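You operate a simulated robot arm through the tools that you are given. There is no shell and no other tool. Be economical: measure what you need, move in short steps, check, and stop when the job is done.

Carry out the task below with a simulated robot arm. There is one attempt and no reset: what you move stays moved.

## Task
Leak-test the black valve block in the rig's nest and sort it.
Fine: clamp, rig cover and vent shut; pump to the green band; still in the band after five seconds means tight tray, else leak tray; vent before opening. Where these are worked on the way, their far stop is far enough and under half their travel is too little: rig cover.

Only the result counts: the job must be done as asked and must still hold three seconds after the hand-in. Knocking over, shifting, dropping, spilling or breaking anything else fails it. Lids that push on must go on centred and level and be pressed home; caps that screw on are set level and turned clockwise until they are tight.

## Robot
A 6-joint arm with a two-finger parallel gripper, fixed in place. Base frame: the origin is at the foot of the arm, x ahead of it, y to its left, z up; the work surface is at about z = 865. Lengths are in mm, angles in degrees, forces in N, time in s.
With the tool pointing down near the work surface it reaches from about 240 to 640 mm from the base axis. Its first joint turns from -66.0 to 66.0 degrees. Payload 2.7 kg.
Tool frame: the origin (TCP) lies between the finger pads and is the grasp point; the fingertips stand 23 mm ahead of it; z points along the fingers, y is the line along which they close. The gripper opens to 94 mm. The fingers are 38 mm wide and 10 mm thick; the gripper's body (54 by 96 mm) begins 39 mm behind the TCP.
Orientation is that of the tool frame in the base frame, as a unit quaternion [x, y, z, w]. With the fingers straight down and closing along the base's y, the tool's x points along the base's -x, its y along +y and its z along -z.

## Interface
- The arm moves only by the tool drive_tool. Its argument "motion" is a list of rows, each a list of 7 numbers: the turn, a rotation vector about the tool's x, y, z in degrees, then the shift along the tool's x, y, z in mm, then the opening, from 0 (shut) to 1 (fully open). In form: [[rx, ry, rz, tx, ty, tz, gripper], ...]. A call has 1 to 12 rows; each row shifts and turns the commanded pose from where the row before left it, along the tool's axes as they then stand. Rows are played at 5 a second. More than 50 mm and 8.6 degrees between two rows, or a gripper value outside its range, and nothing of the call is played. A pose out of reach is approached as far as the arm can. The call stops where the force on the tool passes 60 N (or 10 N more than at its start, if that is more) or the arm is blocked; 0.2 s more then pass. Each finger travels about 45 mm/s and halts on what it meets, pressing with about 39 N; the grip force reading is that of the motor and also rises with nothing between the fingers. The clock runs only during rows and for 0.2 s after the last one: add rows that do not move to give the fingers time. The reply holds the time, the measured pose of the TCP, the force on the tool along the base axes, the opening and the grip force, in the units named above and with some noise, with the torque about the TCP (base axes, N m) and any sound that the robot's microphone picked up.
- Cameras (640 x 400 px; columns grow to the right, rows downward): "scene" is fixed at [89.6, -439.4, 1401.2]; the picture's right is [0.65, -0.76, 0.00], its down [-0.41, -0.36, -0.84] and it looks along [0.63, 0.55, -0.55] (base axes); focal length 308 px, centre (320, 200). "wrist" rides on the gripper at [87, 16, -74] in the tool frame; the picture's right is [-0.18, 0.98, 0.00], its down [-0.58, -0.11, -0.81] and it looks along [-0.79, -0.15, 0.59] (tool axes); focal length 243 px, centre (320, 200). There is no depth. A picture from a camera that has moved, and an enlarged one, comes with that camera's place and axes in the base frame and with its lens. The place of the scene camera against the robot may be out by one fixed shift of up to 12 mm in any direction.
- snapshot(camera): a new picture of that camera. No time passes.
- enlarge(camera, box): a new picture of the part [left, top, right, bottom] of that camera's present view, enlarged. No time passes.
- job_done(): hands the job in; it is judged then, once.

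Work in short steps. Places have to be worked out from the pictures, the camera data and where the tool is seen: move nearer, look again, correct. Check each grasp and each placing, and mend what went wrong. You have 120 turns and 76 pictures in all, those below and enlarged ones among them. Open the gripper and draw the arm clear of the work before you hand the job in, unless the task says otherwise; then end with one line.

The tools are called after "Call:" as name(argument=value, ...) on one line, values as JSON. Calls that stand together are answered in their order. drive_tool: Moves the arm, as the interface text tells. Its arguments: {"type":"object","properties":{"motion":{"type":"array"}},"required":["motion"]} The other tools are called the same way: snapshot (camera) takes a picture; enlarge (camera, box) takes an enlarged picture of a part of a camera's view; job_done () hands the job in.

At the start:

```text
clock: 0.0
tool_pos: [311.1, -112.7, 1213.6]
tool_rot: [-0.002, 1.0, 0.0, 0.0]
wrist_force: [-0.1, 0.4, 0.6]
moment: [0.02, 0.02, 0.0]
opening: 94.1
grasp_force: 0.1
```

scene: 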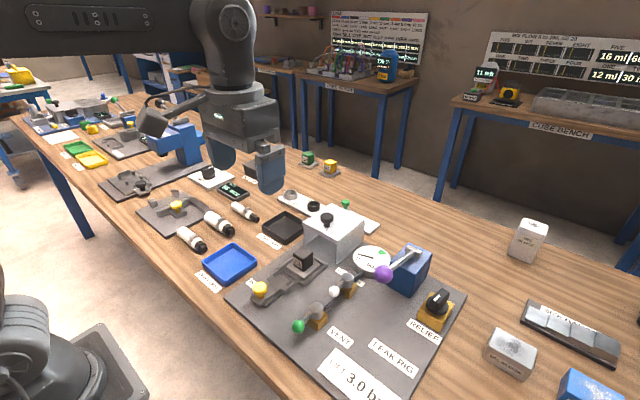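
wrist: 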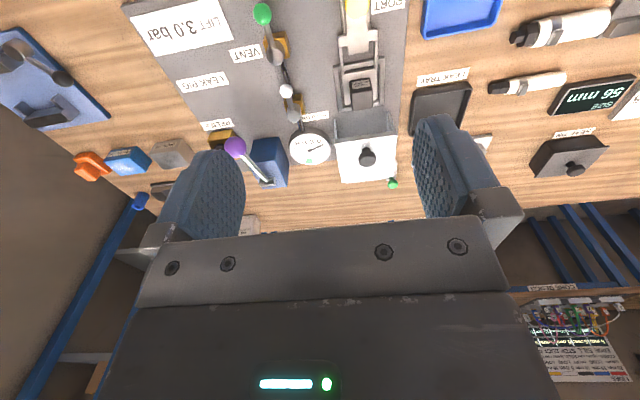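

I'll look closer at the rig from both cameras first.

Call:
enlarge(camera="scene", box=[220, 180, 480, 400])

Call:
enlarge(camera="wrist", box=[120, 0, 520, 220])

Call:
enlarge(camera="scene", box=[90, 120, 390, 300])

```text
1.82 times, centred on (350, 290) of scene
camera zoom: at [89.6, -439.4, 1401.2], right [0.65, -0.76, 0.0], down [-0.41, -0.36, -0.84], along [0.63, 0.55, -0.55], focal length 561 px, centre (266, 36)
```

zoom: 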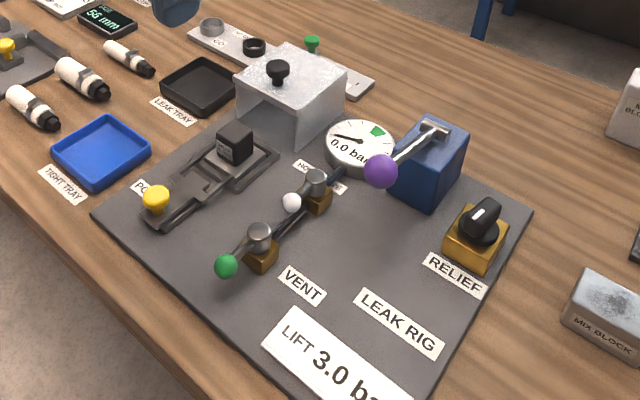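

```text
1.60 times, centred on (320, 110) of wrist
camera zoom: at [224.8, -96.6, 1287.5], right [0.18, 0.98, 0.0], down [0.58, -0.11, 0.81], along [0.79, -0.15, -0.59], focal length 388 px, centre (320, 344)
```

zoom: 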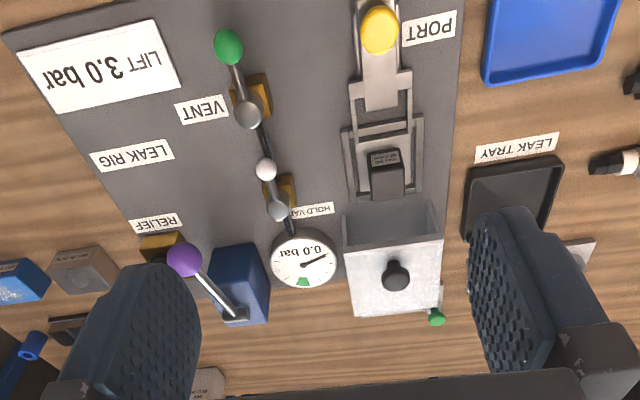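

```text
2.13 times, centred on (240, 210) of scene
camera zoom: at [89.6, -439.4, 1401.2], right [0.65, -0.76, 0.0], down [-0.41, -0.36, -0.84], along [0.63, 0.55, -0.55], focal length 658 px, centre (491, 179)
```

zoom: 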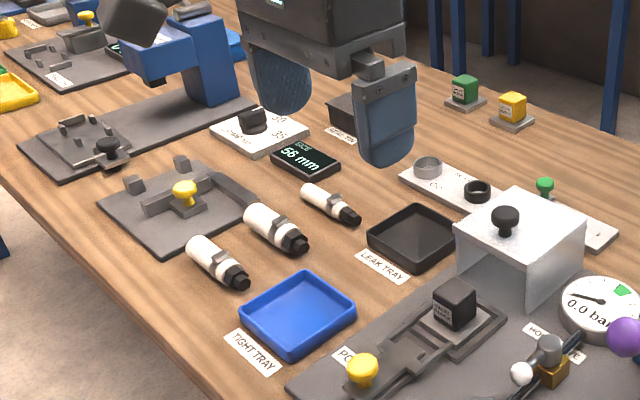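

The cover, clamp (yellow), vent (green), hold (white) and pump (purple) are located roughly. I lower the arm over the rig for a closer wrist view of the clamp and valves.

Call:
drive_tool(motion=[[0, 0, 0, 45, 0, 0, 1], [0, 0, 0, 45, 0, 20, 1], [0, 0, 0, 0, 0, 45, 1], [0, 0, 0, 0, 0, 45, 1], [0, 0, 0, 0, 0, 30, 1]])

Call:
snapshot(camera="wrist")

Call:
enlarge(camera="scene", box=[250, 240, 350, 320])

```text
clock: 1.2
tool_pos: [222.1, -113.9, 1072.3]
tool_rot: [-0.001, 1.0, 0.0, 0.0]
wrist_force: [0.1, 1.1, 0.9]
moment: [-0.02, -0.05, -0.01]
opening: 94.0
grasp_force: 0.0
```

```text
70 pictures are left
camera wrist: at [135.6, -96.5, 1146.3], right [0.18, 0.98, 0.0], down [0.58, -0.11, 0.81], along [0.79, -0.15, -0.59], focal length 243 px, centre (320, 200)
```

wrist: 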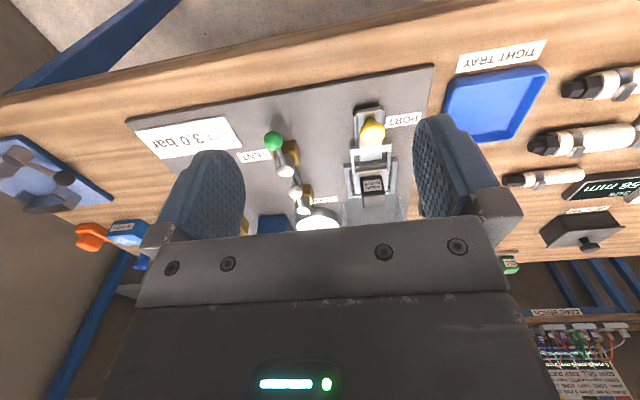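

```text
5.00 times, centred on (300, 280) of scene
camera zoom: at [89.6, -439.4, 1401.2], right [0.65, -0.76, 0.0], down [-0.41, -0.36, -0.84], along [0.63, 0.55, -0.55], focal length 1543 px, centre (420, -200)
```

zoom: 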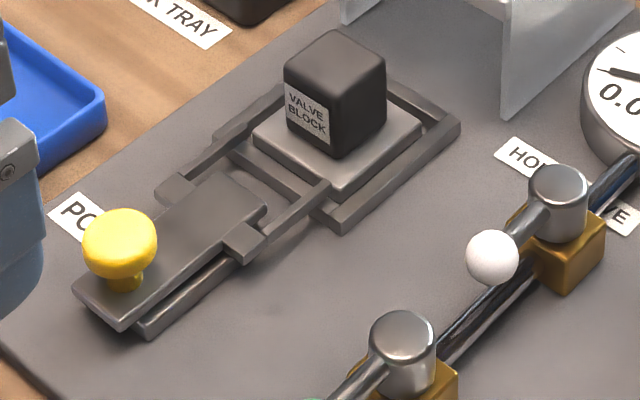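

The yellow knob is at about (330, −70, 910) on a sliding plate that runs in +x to the block. I go above it and check.

Call:
drive_tool(motion=[[0, 0, 0, -40, 22, 20, 0.8], [0, 0, 0, -40, 22, 20, 0.7], [0, 0, 0, -28, 0, 36, 0.7], [0, 0, 0, 0, 0, 36, 0.7]])

Call:
snapshot(camera="wrist")

Call:
enlarge(camera="scene", box=[220, 220, 380, 340])

```text
clock: 2.2
tool_pos: [330.9, -70.0, 958.2]
tool_rot: [0.0, 1.0, 0.0, 0.002]
wrist_force: [-0.1, -0.5, -0.5]
moment: [-0.02, -0.04, 0.0]
opening: 65.8
grasp_force: 0.0
```

```text
68 pictures are left
camera wrist: at [245.0, -53.9, 1032.1], right [0.18, 0.98, 0.0], down [0.58, -0.11, 0.81], along [0.79, -0.15, -0.59], focal length 243 px, centre (320, 200)
```

wrist: 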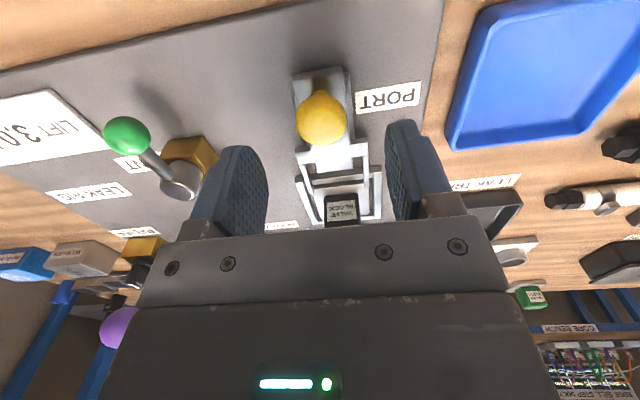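

```text
3.33 times, centred on (300, 280) of scene
camera zoom: at [89.6, -439.4, 1401.2], right [0.65, -0.76, 0.0], down [-0.41, -0.36, -0.84], along [0.63, 0.55, -0.55], focal length 1028 px, centre (387, -67)
```

zoom: 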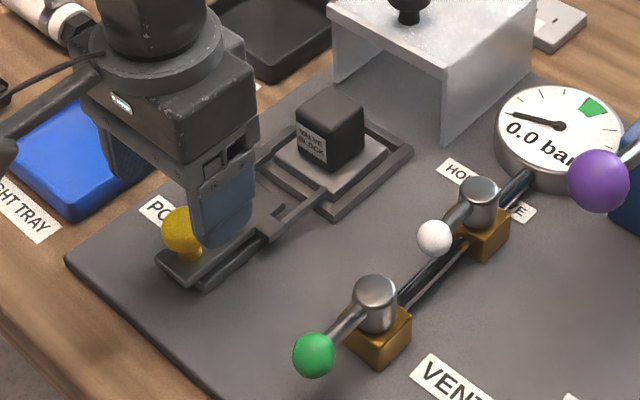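

Knob confirmed at (329, −69). I lower and grip it.

Call:
drive_tool(motion=[[0, 0, 0, 2, 1, 20, 0.6], [0, 0, 0, 0, 0, 19, 0.5], [0, 0, 0, 0, 0, 0, 0.2], [0, 0, 0, 0, 0, 0, 0.1], [0, 0, 0, 0, 0, 0, 0.1]])

Call:
enlarge(camera="scene", box=[220, 220, 380, 340])

```text
clock: 3.4
tool_pos: [328.3, -69.3, 920.0]
tool_rot: [0.0, 1.0, 0.0, 0.0]
wrist_force: [0.6, -12.5, -3.2]
moment: [-0.15, -0.28, -0.06]
opening: 28.8
grasp_force: 44.8
```

```text
3.33 times, centred on (300, 280) of scene
camera zoom: at [89.6, -439.7, 1401.0], right [0.65, -0.76, 0.0], down [-0.42, -0.36, -0.84], along [0.63, 0.55, -0.55], focal length 1028 px, centre (387, -67)
```

zoom: 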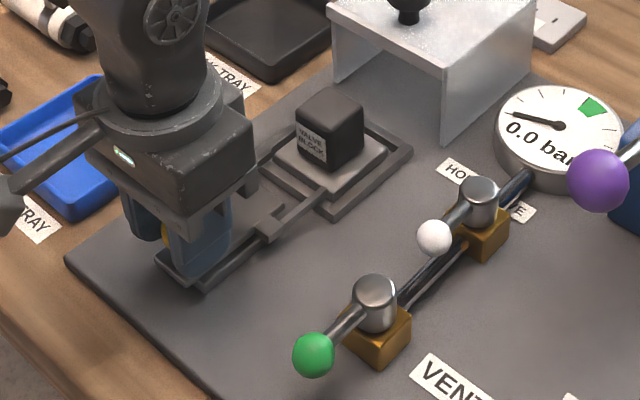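

Gripped. I push the clamp slide in +x in small steps.

Call:
drive_tool(motion=[[0, 0, 0, -4, -1, 0, 0.1], [0, 0, 0, -6, 0, 0, 0.1], [0, 0, 0, -6, 0, 0, 0.1], [0, 0, 0, -5, 0, 0, 0.1]])

Call:
enlarge(camera="scene", box=[220, 220, 380, 340])

```text
clock: 4.4
tool_pos: [348.6, -69.4, 921.9]
tool_rot: [0.0, 1.0, 0.001, -0.002]
wrist_force: [-0.2, 4.1, -30.8]
moment: [0.02, -0.54, -0.03]
opening: 28.5
grasp_force: 44.6
```

```text
3.33 times, centred on (300, 280) of scene
camera zoom: at [89.9, -439.3, 1401.2], right [0.65, -0.76, 0.0], down [-0.42, -0.36, -0.84], along [0.63, 0.55, -0.55], focal length 1028 px, centre (387, -67)
```

zoom: 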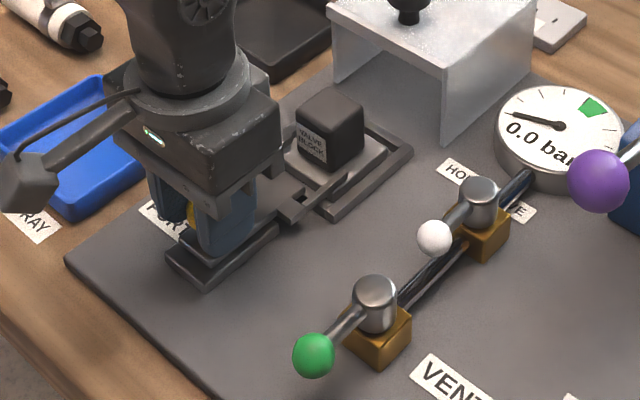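

The slide moved, but there is a −31 N vertical load; I look close to see the geometry.

Call:
enlarge(camera="scene", box=[245, 235, 325, 295])

Call:
snapshot(camera="wrist")

```text
6.67 times, centred on (285, 265) of scene
camera zoom: at [89.9, -439.3, 1401.2], right [0.65, -0.76, 0.0], down [-0.42, -0.36, -0.84], along [0.63, 0.55, -0.55], focal length 2057 px, centre (553, -233)
```

zoom: 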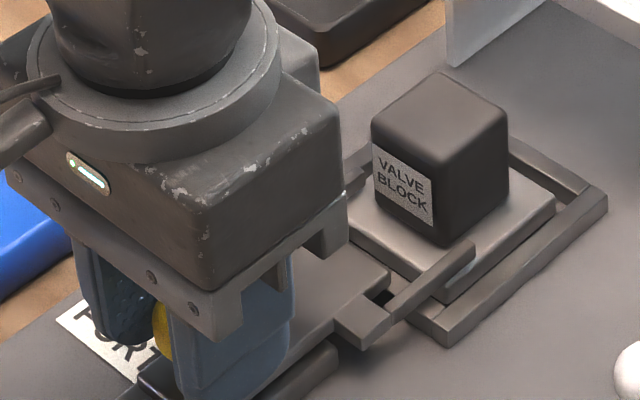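

```text
63 pictures are left
camera wrist: at [261.4, -53.6, 995.8], right [0.18, 0.98, 0.0], down [0.59, -0.11, 0.8], along [0.79, -0.15, -0.6], focal length 243 px, centre (320, 200)
```

wrist: 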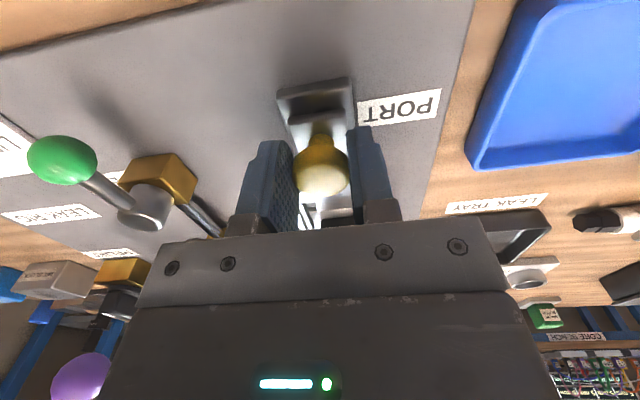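

It's a fork slide moving properly toward the block. I continue, relieving the vertical load a bit.

Call:
drive_tool(motion=[[0, 0, 0, 0, 0, 2, 0.1], [0, 0, 0, -4, 0, 0, 0.1], [0, 0, 0, -4, 0, 0, 0.1], [0, 0, 0, -4, 0, 0, 0.1]])

Call:
enlarge(camera="scene", box=[245, 235, 325, 295])

```text
clock: 5.4
tool_pos: [362.0, -69.4, 921.5]
tool_rot: [-0.001, 1.0, -0.001, 0.003]
wrist_force: [-0.4, -5.4, 17.8]
moment: [-0.09, 0.61, -0.01]
opening: 28.9
grasp_force: 44.4
```

```text
6.67 times, centred on (285, 265) of scene
camera zoom: at [89.4, -439.5, 1401.1], right [0.65, -0.76, 0.0], down [-0.41, -0.36, -0.84], along [0.63, 0.55, -0.55], focal length 2057 px, centre (553, -233)
```

zoom: 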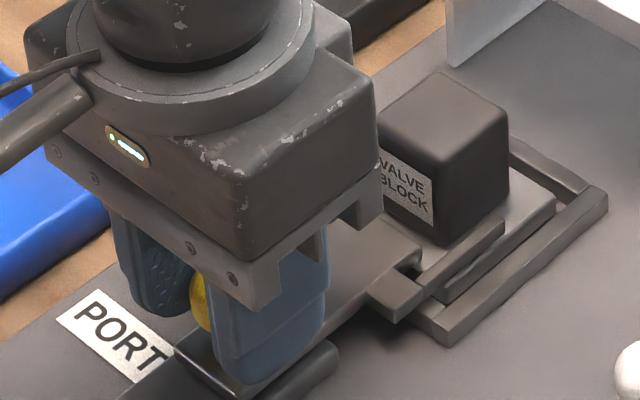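

Almost at the block; continue in 2 mm steps and watch for the stop.

Call:
drive_tool(motion=[[0, 0, 0, -2, 0, 0, 0.1], [0, 0, 0, -2, 0, 0, 0.1], [0, 0, 0, -2, 0, 0, 0.1]])

Call:
enlarge(camera="scene", box=[245, 235, 325, 295])

```text
clock: 6.2
tool_pos: [367.0, -70.4, 921.1]
tool_rot: [0.0, 1.0, -0.001, 0.003]
wrist_force: [4.9, -23.2, 15.2]
moment: [-0.37, -1.26, -0.06]
opening: 29.1
grasp_force: 44.7
```

```text
6.67 times, centred on (285, 265) of scene
camera zoom: at [89.5, -439.9, 1401.0], right [0.65, -0.76, 0.0], down [-0.41, -0.36, -0.84], along [0.63, 0.55, -0.55], focal length 2057 px, centre (553, -233)
```

zoom: 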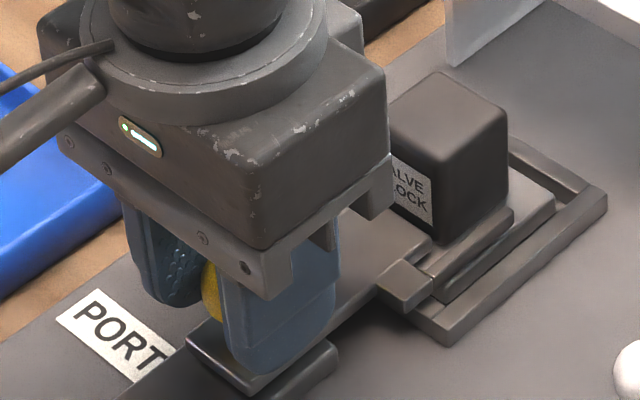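

Close to contact; relieve the side load and push a little further.

Call:
drive_tool(motion=[[0, 0, 0, -1, -1, 0, 0.1], [0, 0, 0, -2, 0, 0, 0.1], [0, 0, 0, -2, 0, 0, 0.1]])

Call:
enlarge(camera="scene", box=[245, 235, 325, 295])

```text
clock: 7.0
tool_pos: [368.0, -70.4, 920.3]
tool_rot: [-0.001, 1.0, 0.0, -0.003]
wrist_force: [-18.3, -20.6, 29.4]
moment: [-0.36, 0.24, -0.12]
opening: 29.0
grasp_force: 44.5
```

```text
6.67 times, centred on (285, 265) of scene
camera zoom: at [88.8, -439.8, 1401.1], right [0.65, -0.76, 0.0], down [-0.41, -0.36, -0.84], along [0.63, 0.55, -0.55], focal length 2057 px, centre (553, -233)
```

zoom: 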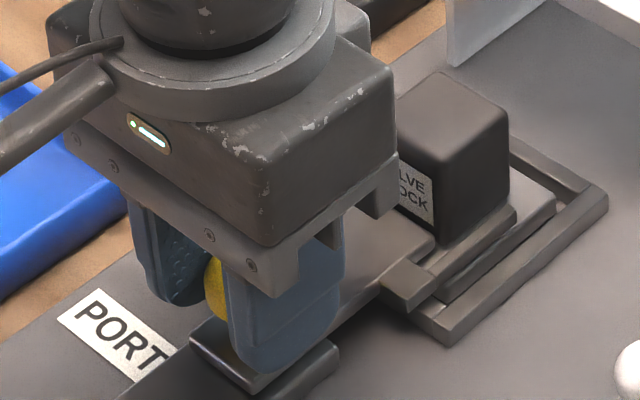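

Contact with about 18 N resisting in x at 40 mm of travel. One more small press to confirm it's the stop.

Call:
drive_tool(motion=[[0, 0, 0, -1.5, 0, 0, 0.1], [0, 0, 0, -1.5, 0, 0, 0.1], [0, 0, 0, 0, 0, 0, 0.1]])

```text
clock: 7.8
tool_pos: [370.6, -70.2, 918.6]
tool_rot: [0.0, 1.0, 0.001, -0.005]
wrist_force: [-30.1, -11.3, 11.5]
moment: [-0.08, -0.02, -0.09]
opening: 28.7
grasp_force: 44.7
```

That's firm. I back off the load, release and lift clear, then look.

Call:
drive_tool(motion=[[0, 0, 0, 1.5, 0, 0, 0.2], [0, 0, 0, 0, 0, 0, 0.5], [0, 0, 0, 0, 0, 0, 0.6], [0, 0, 0, 0, 0, -25, 0.6], [0, 0, 0, 0, 0, -45, 0.6], [0, 0, 0, 40, 0, -45, 0.6]])

Call:
enlarge(camera="scene", box=[245, 220, 365, 310])

Call:
snapshot(camera="wrist")

```text
refused: row 6 steps farther than a row can; nothing moved
```

```text
4.44 times, centred on (305, 265) of scene
camera zoom: at [88.7, -439.6, 1401.1], right [0.65, -0.76, 0.0], down [-0.41, -0.36, -0.84], along [0.63, 0.55, -0.55], focal length 1371 px, centre (387, -89)
```

zoom: 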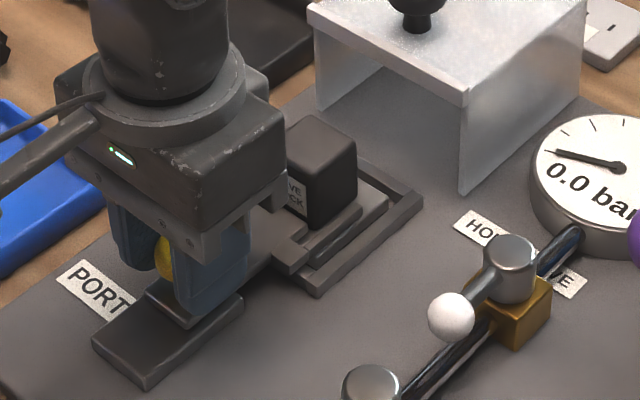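

```text
58 pictures are left
camera wrist: at [284.8, -53.5, 994.0], right [0.18, 0.98, 0.0], down [0.59, -0.11, 0.8], along [0.79, -0.15, -0.6], focal length 243 px, centre (320, 200)
```

wrist: 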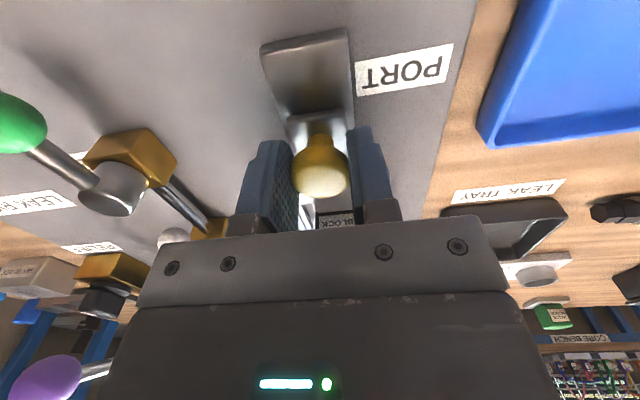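

Row too long; I release and lift with shorter steps.

Call:
drive_tool(motion=[[0, 0, 0, 1.5, 0, 0, 0.2], [0, 0, 0, 0, 0, 0, 0.5], [0, 0, 0, 0, 0, 0, 0.6], [0, 0, 0, 0, 0, -25, 0.6], [0, 0, 0, 0, 0, -45, 0.6], [0, 0, 0, 30, 0, -35, 0.6], [0, 0, 0, 40, 0, 0, 0.6]])

Call:
enlarge(camera="scene", box=[245, 220, 365, 310])

Call:
snapshot(camera="wrist")

```text
clock: 9.4
tool_pos: [301.1, -70.6, 1026.5]
tool_rot: [0.0, 1.0, 0.0, 0.0]
wrist_force: [-0.1, 0.4, 0.0]
moment: [0.0, -0.03, -0.04]
opening: 56.5
grasp_force: 0.2
```

```text
4.44 times, centred on (305, 265) of scene
camera zoom: at [89.6, -439.4, 1401.2], right [0.65, -0.76, 0.0], down [-0.41, -0.36, -0.84], along [0.63, 0.55, -0.55], focal length 1371 px, centre (387, -89)
```

zoom: 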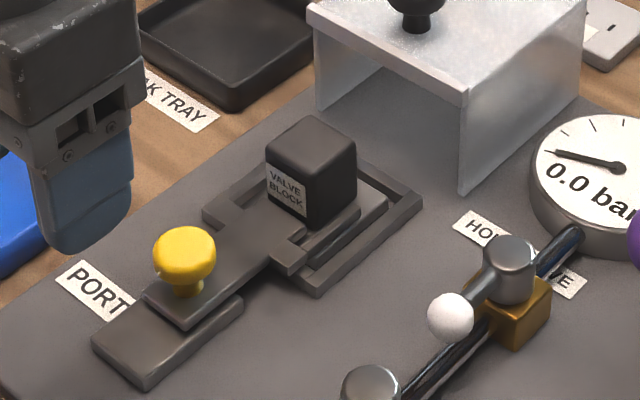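

```text
56 pictures are left
camera wrist: at [214.6, -54.0, 1100.8], right [0.18, 0.98, 0.0], down [0.58, -0.11, 0.81], along [0.79, -0.15, -0.59], focal length 243 px, centre (320, 200)
```

wrist: 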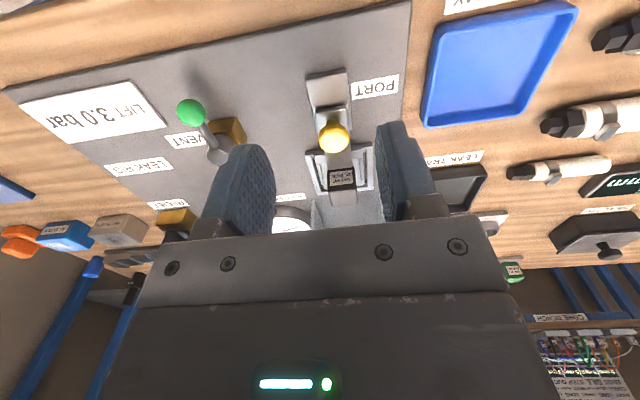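

Clamp is closed against the block. Next I go above the cover's black knob at about (537, −70, 967).

Call:
drive_tool(motion=[[0, 0, 0, -45, 0, -10, 0.7], [0, 0, 0, -48, 0, 0, 0.7], [0, 0, 0, -48, 0, 0, 0.7], [0, 0, 0, -48, 0, 0, 0.7], [0, 0, 0, -45, 0, 0, 0.7]])

Call:
snapshot(camera="wrist")

Call:
enlarge(camera="scene", box=[270, 170, 400, 270])

```text
clock: 10.6
tool_pos: [537.7, -71.7, 1035.8]
tool_rot: [-0.001, 1.0, 0.0, 0.0]
wrist_force: [0.5, 0.2, 0.4]
moment: [-0.02, -0.02, 0.01]
opening: 65.8
grasp_force: 0.1
```

```text
55 pictures are left
camera wrist: at [451.2, -55.2, 1110.4], right [0.18, 0.98, 0.0], down [0.58, -0.11, 0.81], along [0.79, -0.15, -0.59], focal length 243 px, centre (320, 200)
```

wrist: 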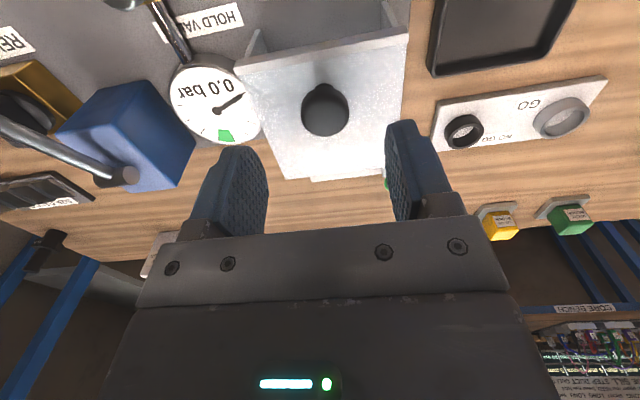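

```text
4.00 times, centred on (335, 220) of scene
camera zoom: at [89.5, -439.4, 1401.2], right [0.65, -0.76, 0.0], down [-0.41, -0.36, -0.84], along [0.63, 0.55, -0.55], focal length 1234 px, centre (260, 120)
```

zoom: 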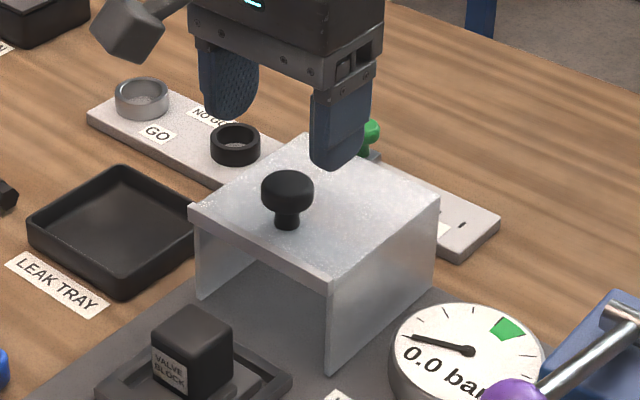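

Knob is at about (538, −69, 972), hood top about 948. I descend to z≈981 and grip.

Call:
drive_tool(motion=[[0, 0, 0, 0, 2, 30, 0.6], [0, 0, 0, 0, 0, 24, 0.5], [0, 0, 0, 0, 0, 0, 0.2], [0, 0, 0, 0, 0, 0, 0.05], [0, 0, 0, 0, 0, 0, 0.05]])

Call:
enlarge(camera="scene", box=[270, 170, 400, 270])

```text
clock: 11.8
tool_pos: [535.0, -69.7, 979.9]
tool_rot: [0.0, 1.0, -0.001, 0.0]
wrist_force: [0.6, -9.2, -3.5]
moment: [-0.12, -0.38, -0.07]
opening: 30.8
grasp_force: 44.7
```

```text
4.00 times, centred on (335, 220) of scene
camera zoom: at [89.6, -439.6, 1401.1], right [0.65, -0.76, 0.0], down [-0.42, -0.36, -0.84], along [0.63, 0.55, -0.55], focal length 1234 px, centre (260, 120)
```

zoom: 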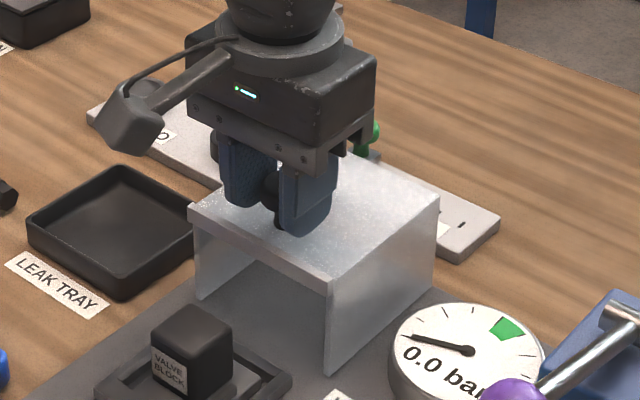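

Knob gripped (30.8 mm). I slide the cover in −x in small steps.

Call:
drive_tool(motion=[[0, 0, 0, 4, -1, 0, 0.05], [0, 0, 0, 6, 0, 0, 0.05], [0, 0, 0, 6, 0, 0, 0.05], [0, 0, 0, 6, 0, 0, 0.05]])

Call:
enlarge(camera="scene", box=[250, 170, 410, 290])

```text
clock: 12.8
tool_pos: [515.0, -69.5, 981.0]
tool_rot: [0.0, 1.0, -0.001, 0.0]
wrist_force: [0.4, -21.3, -6.8]
moment: [-0.27, 0.0, -0.22]
opening: 31.1
grasp_force: 44.9
```

```text
3.33 times, centred on (330, 230) of scene
camera zoom: at [89.7, -440.0, 1401.0], right [0.65, -0.76, 0.0], down [-0.42, -0.36, -0.84], along [0.63, 0.55, -0.55], focal length 1028 px, centre (287, 100)
```

zoom: 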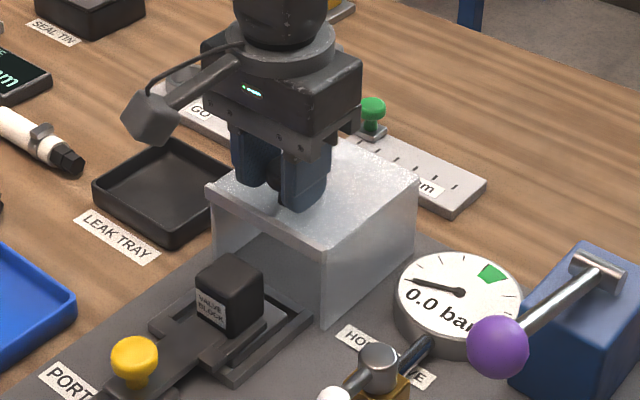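

Sliding freely; ease the side load and continue.

Call:
drive_tool(motion=[[0, 0, 0, 5, -1, 0, 0.05], [0, 0, 0, 7, 0, 0, 0.05], [0, 0, 0, 7, 0, 0, 0.05], [0, 0, 0, 7, 0, 0, 0.05]])

Call:
enlarge(camera="scene", box=[250, 170, 410, 290])

```text
clock: 13.8
tool_pos: [489.6, -69.8, 980.0]
tool_rot: [0.0, 1.0, -0.001, 0.0]
wrist_force: [0.9, -13.7, -3.3]
moment: [-0.11, 0.34, -0.04]
opening: 31.6
grasp_force: 45.3
```

```text
3.33 times, centred on (330, 230) of scene
camera zoom: at [89.7, -439.7, 1401.0], right [0.65, -0.76, 0.0], down [-0.42, -0.36, -0.84], along [0.63, 0.55, -0.55], focal length 1028 px, centre (287, 100)
```

zoom: 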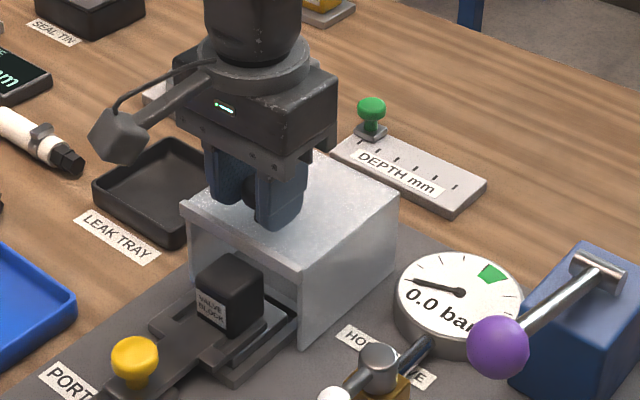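

Continue toward the far stop.

Call:
drive_tool(motion=[[0, 0, 0, 7, 0, 0, 0.05], [0, 0, 0, 7, 0, 0, 0.05], [0, 0, 0, 7, 0, 0, 0.05], [0, 0, 0, 6, 0, 0, 0.05]])

Call:
enlarge(camera="scene", box=[250, 170, 410, 290])

```text
clock: 14.8
tool_pos: [461.5, -70.3, 981.8]
tool_rot: [0.001, 1.0, 0.0, 0.0]
wrist_force: [0.3, -12.9, -7.6]
moment: [-0.07, 0.55, -0.13]
opening: 31.2
grasp_force: 45.2
```

```text
3.33 times, centred on (330, 230) of scene
camera zoom: at [89.7, -439.7, 1401.0], right [0.65, -0.76, 0.0], down [-0.42, -0.36, -0.84], along [0.63, 0.55, -0.55], focal length 1028 px, centre (287, 100)
```

zoom: 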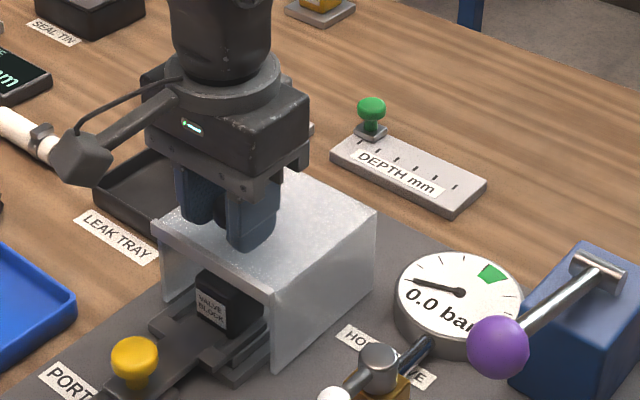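

Block is going under the hood; continue until it stops.

Call:
drive_tool(motion=[[0, 0, 0, 6, 0, 0, 0.05], [0, 0, 0, 5, 0, 0, 0.05], [0, 0, 0, 4, 0, 0, 0.05], [0, 0, 0, 4, 0, 0, 0.05], [0, 0, 0, 3, 0, 0, 0.05]])

Call:
enlarge(camera="scene", box=[250, 170, 410, 290])

```text
clock: 16.0
tool_pos: [438.7, -69.5, 981.3]
tool_rot: [-0.002, 1.0, 0.0, 0.001]
wrist_force: [0.8, -6.8, -7.4]
moment: [-0.02, 0.1, 0.01]
opening: 31.0
grasp_force: 45.0
```

```text
3.33 times, centred on (330, 230) of scene
camera zoom: at [89.7, -439.6, 1401.1], right [0.65, -0.76, 0.0], down [-0.42, -0.36, -0.84], along [0.63, 0.55, -0.55], focal length 1028 px, centre (287, 100)
```

zoom: 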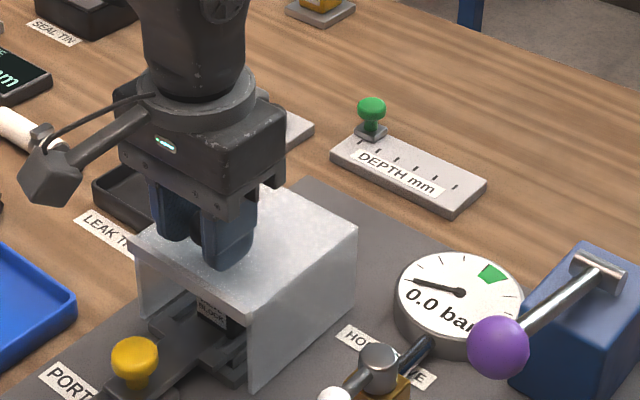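

Still free; continue in short steps.

Call:
drive_tool(motion=[[0, 0, 0, 4, 0, 0, 0.05], [0, 0, 0, 4, 0, 0, 0.05], [0, 0, 0, 3, 0, 0, 0.05], [0, 0, 0, 3, 0, 0, 0.05], [0, 0, 0, 3, 0, 0, 0.05], [0, 0, 0, 3, 0, 0, 0.05]])

Call:
enlarge(camera="scene", box=[250, 170, 410, 290])

```text
clock: 17.4
tool_pos: [420.2, -69.4, 981.7]
tool_rot: [0.0, 1.0, 0.0, 0.002]
wrist_force: [12.5, -5.1, -9.3]
moment: [-0.05, 0.7, -0.1]
opening: 30.9
grasp_force: 45.3
```

```text
3.33 times, centred on (330, 230) of scene
camera zoom: at [90.1, -439.5, 1401.1], right [0.65, -0.76, 0.0], down [-0.42, -0.36, -0.84], along [0.63, 0.55, -0.55], focal length 1028 px, centre (287, 100)
```

zoom: 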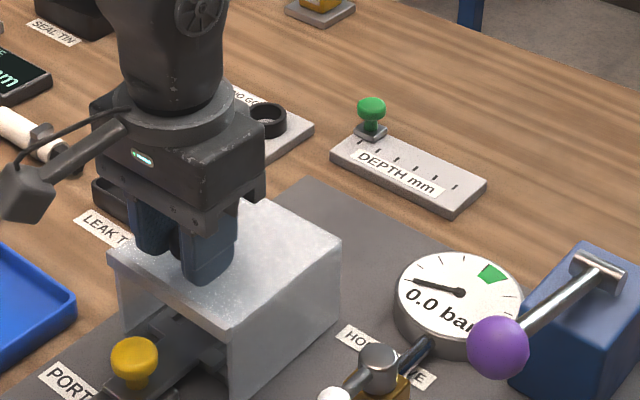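

X force is rising (12 N) at ~116 mm of travel: the far stop. A little press to confirm.

Call:
drive_tool(motion=[[0, 0, 0, 2, 0, 0, 0.05], [0, 0, 0, 1, 0, 0, 0.05]])

```text
clock: 18.0
tool_pos: [420.3, -68.5, 980.8]
tool_rot: [-0.001, 1.0, 0.001, 0.006]
wrist_force: [34.7, -1.7, -18.1]
moment: [-0.03, -0.17, -0.01]
opening: 31.0
grasp_force: 45.1
```

Stop reached. I ease off, release and lift, then move toward the vent valve to look.

Call:
drive_tool(motion=[[0, 0, 0, -3, 0, 0, 0.1], [0, 0, 0, 0, 0, 0, 0.4], [0, 0, 0, 0, 0, 0, 0.6], [0, 0, 0, 0, 0, -25, 0.6], [0, 0, 0, 0, 0, -35, 0.6], [0, 0, 0, 45, -20, 0, 0.6], [0, 0, 0, 40, -25, 0, 0.6]])

Call:
snapshot(camera="wrist")

Call:
enlarge(camera="scene", box=[280, 260, 400, 350])

```text
clock: 19.6
tool_pos: [335.9, -118.7, 1042.7]
tool_rot: [-0.001, 1.0, 0.0, 0.001]
wrist_force: [0.4, -0.7, -0.5]
moment: [0.0, -0.04, 0.0]
opening: 56.5
grasp_force: 0.1
```

```text
47 pictures are left
camera wrist: at [249.5, -101.9, 1117.3], right [0.18, 0.98, 0.0], down [0.58, -0.11, 0.81], along [0.79, -0.15, -0.59], focal length 243 px, centre (320, 200)
```

wrist: 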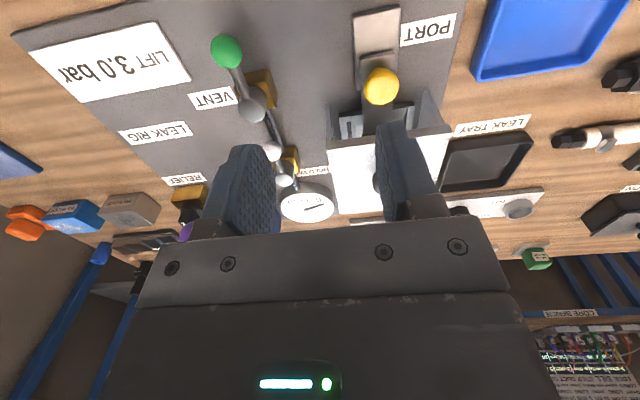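

```text
4.44 times, centred on (340, 305) of scene
camera zoom: at [89.6, -439.3, 1401.2], right [0.65, -0.76, 0.0], down [-0.41, -0.36, -0.84], along [0.63, 0.55, -0.55], focal length 1371 px, centre (231, -267)
```

zoom: 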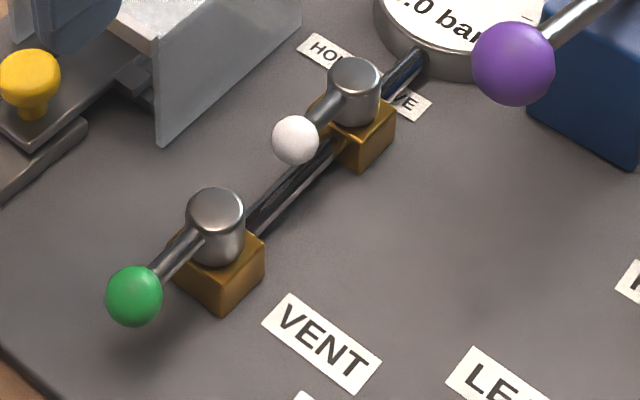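

The vent lever lies in line with its pipe (open); green ball at (318, −189, 911), pivot about (371, −190). I move over the ball and look.

Call:
drive_tool(motion=[[0, 0, 0, 18, -35, 10, 0.5], [0, 0, 0, 0, -35, 30, 0.5], [0, 0, 0, 0, 0, 40, 0.5]])

Call:
snapshot(camera="wrist")

```text
clock: 20.4
tool_pos: [322.1, -185.4, 963.2]
tool_rot: [-0.001, 1.0, 0.0, 0.0]
wrist_force: [-0.3, -0.7, -0.4]
moment: [-0.01, 0.01, 0.01]
opening: 46.9
grasp_force: 0.0
```

```text
45 pictures are left
camera wrist: at [233.7, -169.5, 1037.7], right [0.18, 0.98, 0.0], down [0.58, -0.11, 0.81], along [0.79, -0.15, -0.59], focal length 243 px, centre (320, 200)
```

wrist: 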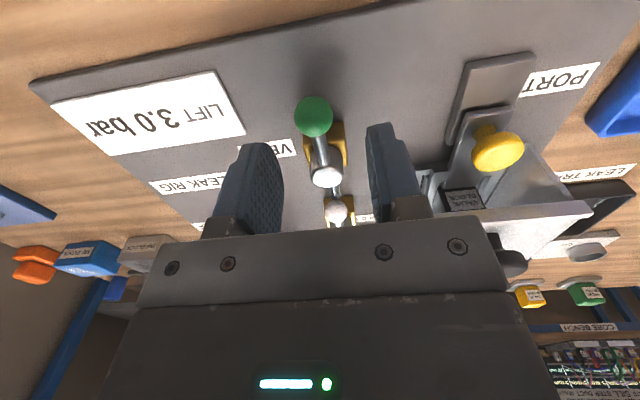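

Ball confirmed at (319.5, −189.5), pivot (369, −190). Descend and grip it.

Call:
drive_tool(motion=[[0, 0, 0, 2.5, -4, 24, 0.5], [0, 0, 0, 0, 0, 22, 0.45], [0, 0, 0, 0, 0, 0, 0.2], [0, 0, 0, 0, 0, 0, 0.05], [0, 0, 0, 0, 0, 0, 0.05]])

```text
clock: 21.6
tool_pos: [316.4, -190.7, 915.6]
tool_rot: [-0.001, 1.0, 0.0, 0.0]
wrist_force: [0.0, 11.9, -0.7]
moment: [0.1, -0.44, 0.21]
opening: 23.4
grasp_force: 45.0
```

Gripped (23 mm). I test a small turn toward −y.

Call:
drive_tool(motion=[[0, 0, -3, 0, -3, 0, 0.05], [0, 0, -4, 0, -4, 0, 0.05]])

```text
clock: 22.2
tool_pos: [316.9, -191.3, 914.5]
tool_rot: [-0.062, 0.998, 0.002, 0.0]
wrist_force: [13.5, 55.6, 12.5]
moment: [0.31, 0.2, -0.22]
opening: 23.7
grasp_force: 44.6
```

Blocked that way (55 N). I undo and test toward +y.

Call:
drive_tool(motion=[[0, 0, 4, 0, 4, 0, 0.05], [0, 0, 3, 0, 3, 0, 0.05], [0, 0, 3, 0, 3, 0, 0.05], [0, 0, 4, 0, 4, 0, 0.05]])

```text
clock: 23.2
tool_pos: [316.3, -182.2, 915.0]
tool_rot: [0.061, 0.998, -0.002, 0.005]
wrist_force: [16.4, -7.5, 3.5]
moment: [-0.18, -0.11, -0.25]
opening: 23.3
grasp_force: 44.9
```

It turns toward +y (clockwise). I keep turning in an arc to about 50°, later pushing from −x to keep the hand clear of the cover.

Call:
drive_tool(motion=[[0, 0, 7, -1, 7, 0, 0.05], [0, 0, 8, -0.8, 7, 0, 0.05], [0, 0, 8, -0.8, 7, 0, 0.05]])

```text
clock: 24.0
tool_pos: [322.4, -161.6, 914.3]
tool_rot: [0.258, 0.966, 0.0, 0.002]
wrist_force: [3.3, 0.1, 31.6]
moment: [-0.08, -0.1, 0.11]
opening: 23.5
grasp_force: 45.2
```

Call:
drive_tool(motion=[[0, 0, 8, -0.8, 7, -1, 0.05], [0, 0, 8, -0.8, 7, -1, 0.05], [0, 0, 0, 0, 0, 0, 0.05]])

Call:
enlarge(camera="scene", box=[240, 220, 400, 340])

```text
clock: 24.8
tool_pos: [330.2, -151.2, 914.7]
tool_rot: [0.391, 0.921, 0.0, -0.001]
wrist_force: [8.8, 2.5, -4.0]
moment: [-0.43, -0.51, 0.42]
opening: 23.5
grasp_force: 44.9
```

```text
3.33 times, centred on (320, 280) of scene
camera zoom: at [89.8, -439.3, 1401.2], right [0.65, -0.76, 0.0], down [-0.42, -0.36, -0.84], along [0.63, 0.55, -0.55], focal length 1028 px, centre (320, -67)
```

zoom: 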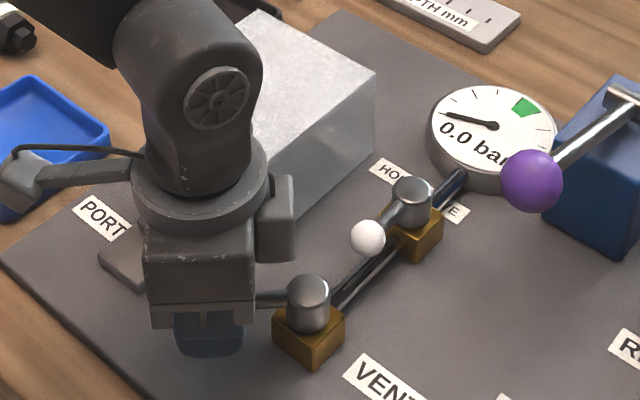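

Lever at about 45°. Release, lift, unwind the yaw, close the fingers and set up behind the ball on its −x side.

Call:
drive_tool(motion=[[0, 0, 0, 0, 0, 0, 0.4], [0, 0, 0, 0, 0, 0, 0.5], [0, 0, 0, 0, 0, -30, 0.5], [0, 0, 0, 0, 0, -30, 0.5], [0, 0, -7.7, 0, 0, 0, 0.3], [0, 0, -7.7, 0, 0, 0, 0.1], [0, 0, -7.7, 0, 0, 0, 0], [0, 0, -7.7, 0, 0, 0, 0], [0, 0, -7.7, 0, 0, 0, 0], [0, 0, -7.5, 0, 0, 0, 0], [0, 0, 0, 42, 6, 0, 0]])

Call:
snapshot(camera="wrist")

Call:
enlarge(camera="scene", box=[240, 220, 400, 340])

```text
clock: 27.2
tool_pos: [289.9, -145.4, 975.5]
tool_rot: [-0.003, 1.0, 0.0, 0.0]
wrist_force: [-0.8, -1.0, -0.1]
moment: [-0.03, -0.01, 0.0]
opening: 0.0
grasp_force: 38.8
```

```text
43 pictures are left
camera wrist: at [203.1, -129.3, 1050.7], right [0.18, 0.98, 0.0], down [0.58, -0.11, 0.81], along [0.79, -0.15, -0.59], focal length 243 px, centre (320, 200)
```

wrist: 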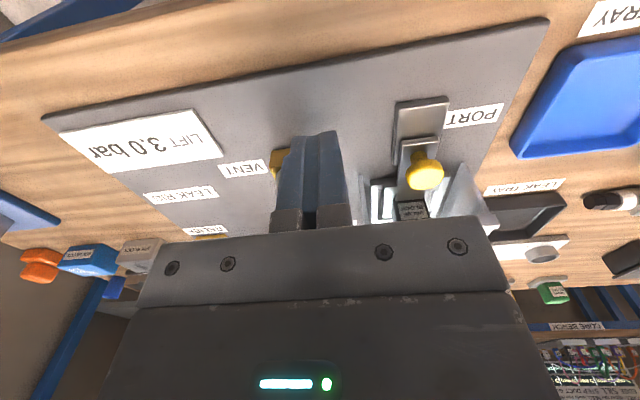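

```text
3.33 times, centred on (320, 280) of scene
camera zoom: at [89.6, -439.4, 1401.2], right [0.65, -0.76, 0.0], down [-0.41, -0.36, -0.84], along [0.63, 0.55, -0.55], focal length 1028 px, centre (320, -67)
```

zoom: 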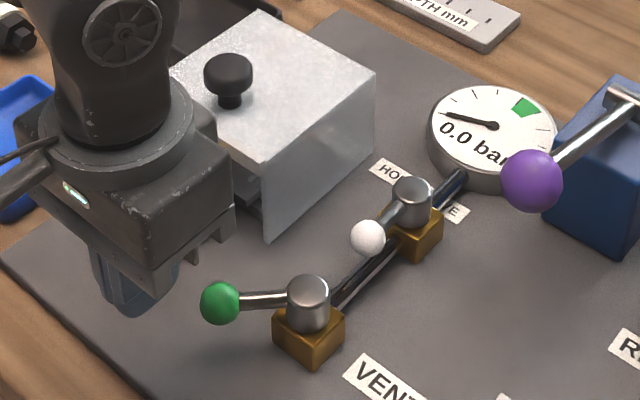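

Ball at about (331, −153). Descend and push +x with closed fingers.

Call:
drive_tool(motion=[[0, 0, 0, 0, -2, 30, 0], [0, 0, 0, 0, 0, 30, 0], [0, 0, 0, -8, 0, 0, 0], [0, 0, 0, -8, 0, 0, 0], [0, 0, 0, -7, 0, 0, 0], [0, 0, 0, -7, 0, 0, 0], [0, 0, 0, -6, 1, 0, 0]])

Call:
enlarge(camera="scene", box=[240, 220, 400, 340])

```text
clock: 28.8
tool_pos: [325.9, -146.8, 919.0]
tool_rot: [-0.001, 1.0, -0.001, 0.0]
wrist_force: [0.9, -0.7, 0.8]
moment: [-0.01, 0.02, -0.01]
opening: 0.1
grasp_force: 38.8
```

```text
3.33 times, centred on (320, 280) of scene
camera zoom: at [89.6, -439.4, 1401.2], right [0.65, -0.76, 0.0], down [-0.41, -0.36, -0.84], along [0.63, 0.55, -0.55], focal length 1028 px, centre (320, -67)
```

zoom: 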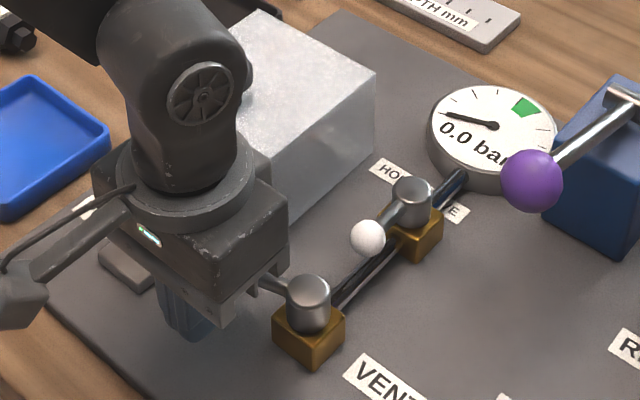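

Pushing well; continue to its stop.

Call:
drive_tool(motion=[[0, 0, 0, -5, 2, 0, 0], [0, 0, 0, -4, 2, 0, 0], [0, 0, 0, -3, 1, 0, 0], [0, 0, 0, -3, 0, 0, 0], [0, 0, 0, -3, 0, 0, 0], [0, 0, 0, -2, 0, 0, 0]])

Call:
enlarge(camera="scene", box=[240, 220, 400, 340])

```text
clock: 29.8
tool_pos: [331.7, -143.7, 917.1]
tool_rot: [0.001, 1.0, 0.002, -0.01]
wrist_force: [-18.4, -4.7, 14.1]
moment: [0.04, -0.24, -0.04]
opening: 0.0
grasp_force: 39.3
stopped in row 4: the force on the tool passed its limit at 63 N (the readings are from after the stop); the commanded pose is now the measured one
```

```text
3.33 times, centred on (320, 280) of scene
camera zoom: at [89.0, -439.4, 1401.2], right [0.65, -0.76, 0.0], down [-0.41, -0.36, -0.84], along [0.63, 0.55, -0.55], focal length 1028 px, centre (320, -67)
```

zoom: 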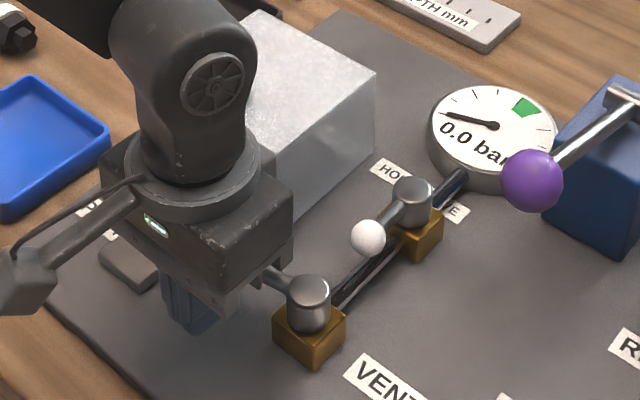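

Stopped at its limit, apparently at 90°. Back off and lift to check.

Call:
drive_tool(motion=[[0, 0, 0, 8, 0, 0, 0], [0, 0, 0, 8, 0, -20, 0], [0, 0, 0, 0, 0, -40, 0], [0, 0, 0, 0, 0, -45, 0]])

Call:
enlarge(camera="scene", box=[240, 220, 400, 340])

Call:
snapshot(camera="wrist")

```text
clock: 30.8
tool_pos: [316.3, -145.1, 1021.5]
tool_rot: [0.001, 1.0, 0.001, -0.009]
wrist_force: [0.4, -0.9, -0.7]
moment: [0.05, -0.01, -0.03]
opening: 0.0
grasp_force: 38.7
```

```text
3.33 times, centred on (320, 280) of scene
camera zoom: at [89.6, -439.4, 1401.2], right [0.65, -0.76, 0.0], down [-0.41, -0.36, -0.84], along [0.63, 0.55, -0.55], focal length 1028 px, centre (320, -67)
```

zoom: 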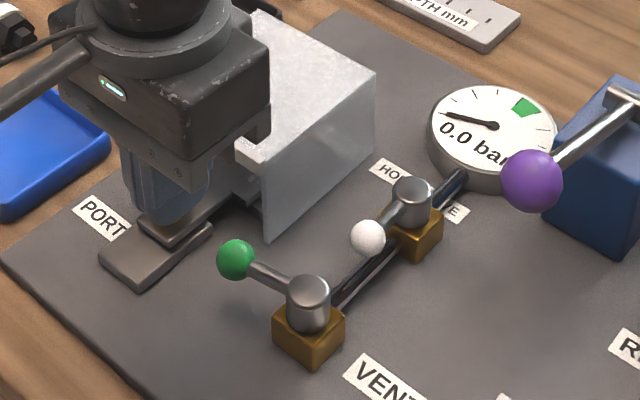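

```text
38 pictures are left
camera wrist: at [231.1, -128.3, 1096.9], right [0.19, 0.98, 0.0], down [0.59, -0.11, 0.8], along [0.78, -0.15, -0.61], focal length 243 px, centre (320, 200)
```

wrist: 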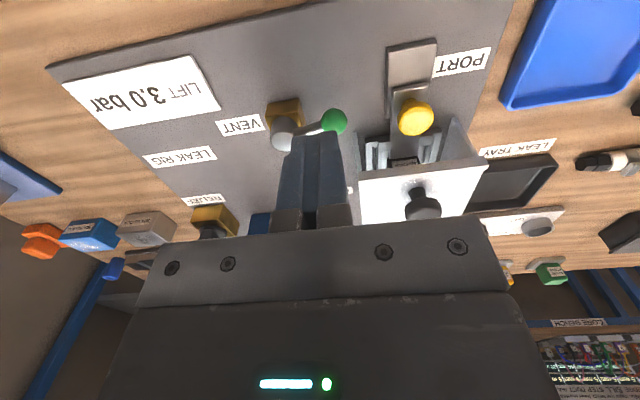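

The vent seems shut; I zoom in for its angle relative to the pipe.

Call:
enlarge(camera="scene", box=[285, 265, 365, 325])

```text
6.67 times, centred on (325, 295) of scene
camera zoom: at [89.6, -439.4, 1401.2], right [0.65, -0.76, 0.0], down [-0.41, -0.36, -0.84], along [0.63, 0.55, -0.55], focal length 2057 px, centre (287, -433)
```

zoom: 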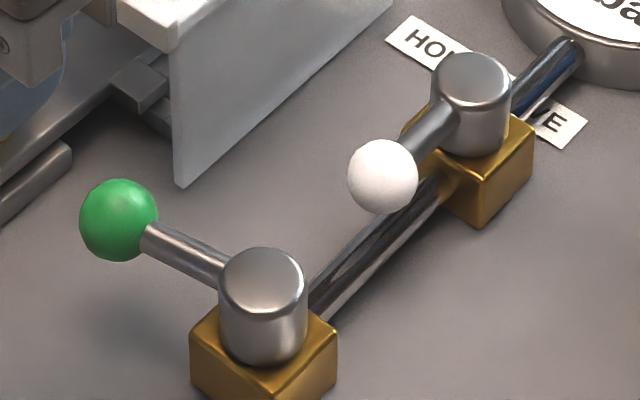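

Lever is perpendicular to the pipe: shut. Next the pump lever: purple ball at about (450, −271, 998). I go above it (also squaring the 1° tilt).

Call:
drive_tool(motion=[[0, -1.03, 0, 0, 0, -40, 0.3], [0, 0, 0, -30, -35, 0, 0.6], [0, 0, 0, -35, -33, 0, 0.6], [0, 0, 0, -35, -33, 0, 0.6], [0, 0, 0, -33, -25, 0, 0.6]])

Call:
snapshot(camera="wrist")

Call:
enlarge(camera="scene", box=[330, 190, 490, 310])

```text
clock: 32.0
tool_pos: [451.2, -272.7, 1061.3]
tool_rot: [0.0, 1.0, 0.001, 0.0]
wrist_force: [0.6, 0.5, -0.3]
moment: [-0.02, 0.02, 0.02]
opening: 56.6
grasp_force: 0.1
```

```text
36 pictures are left
camera wrist: at [365.0, -255.3, 1136.9], right [0.19, 0.98, 0.0], down [0.58, -0.11, 0.81], along [0.79, -0.15, -0.59], focal length 243 px, centre (320, 200)
```

wrist: 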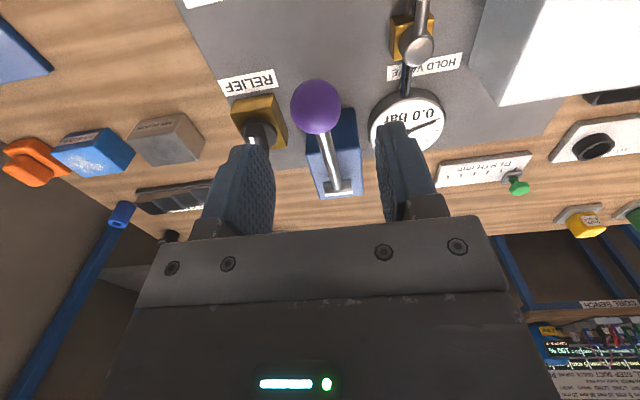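

```text
3.33 times, centred on (410, 250) of scene
camera zoom: at [89.5, -439.4, 1401.2], right [0.65, -0.76, 0.0], down [-0.41, -0.36, -0.84], along [0.63, 0.55, -0.55], focal length 1028 px, centre (20, 33)
```

zoom: 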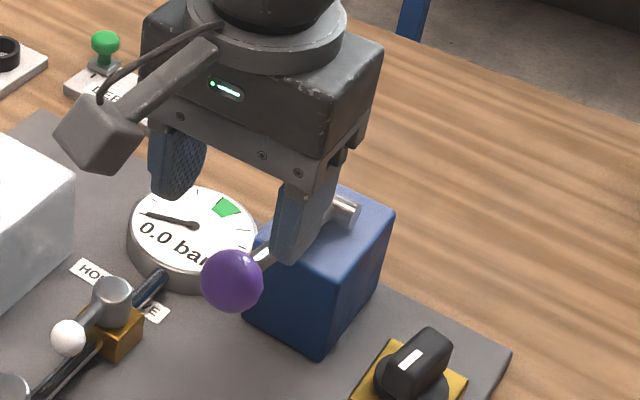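

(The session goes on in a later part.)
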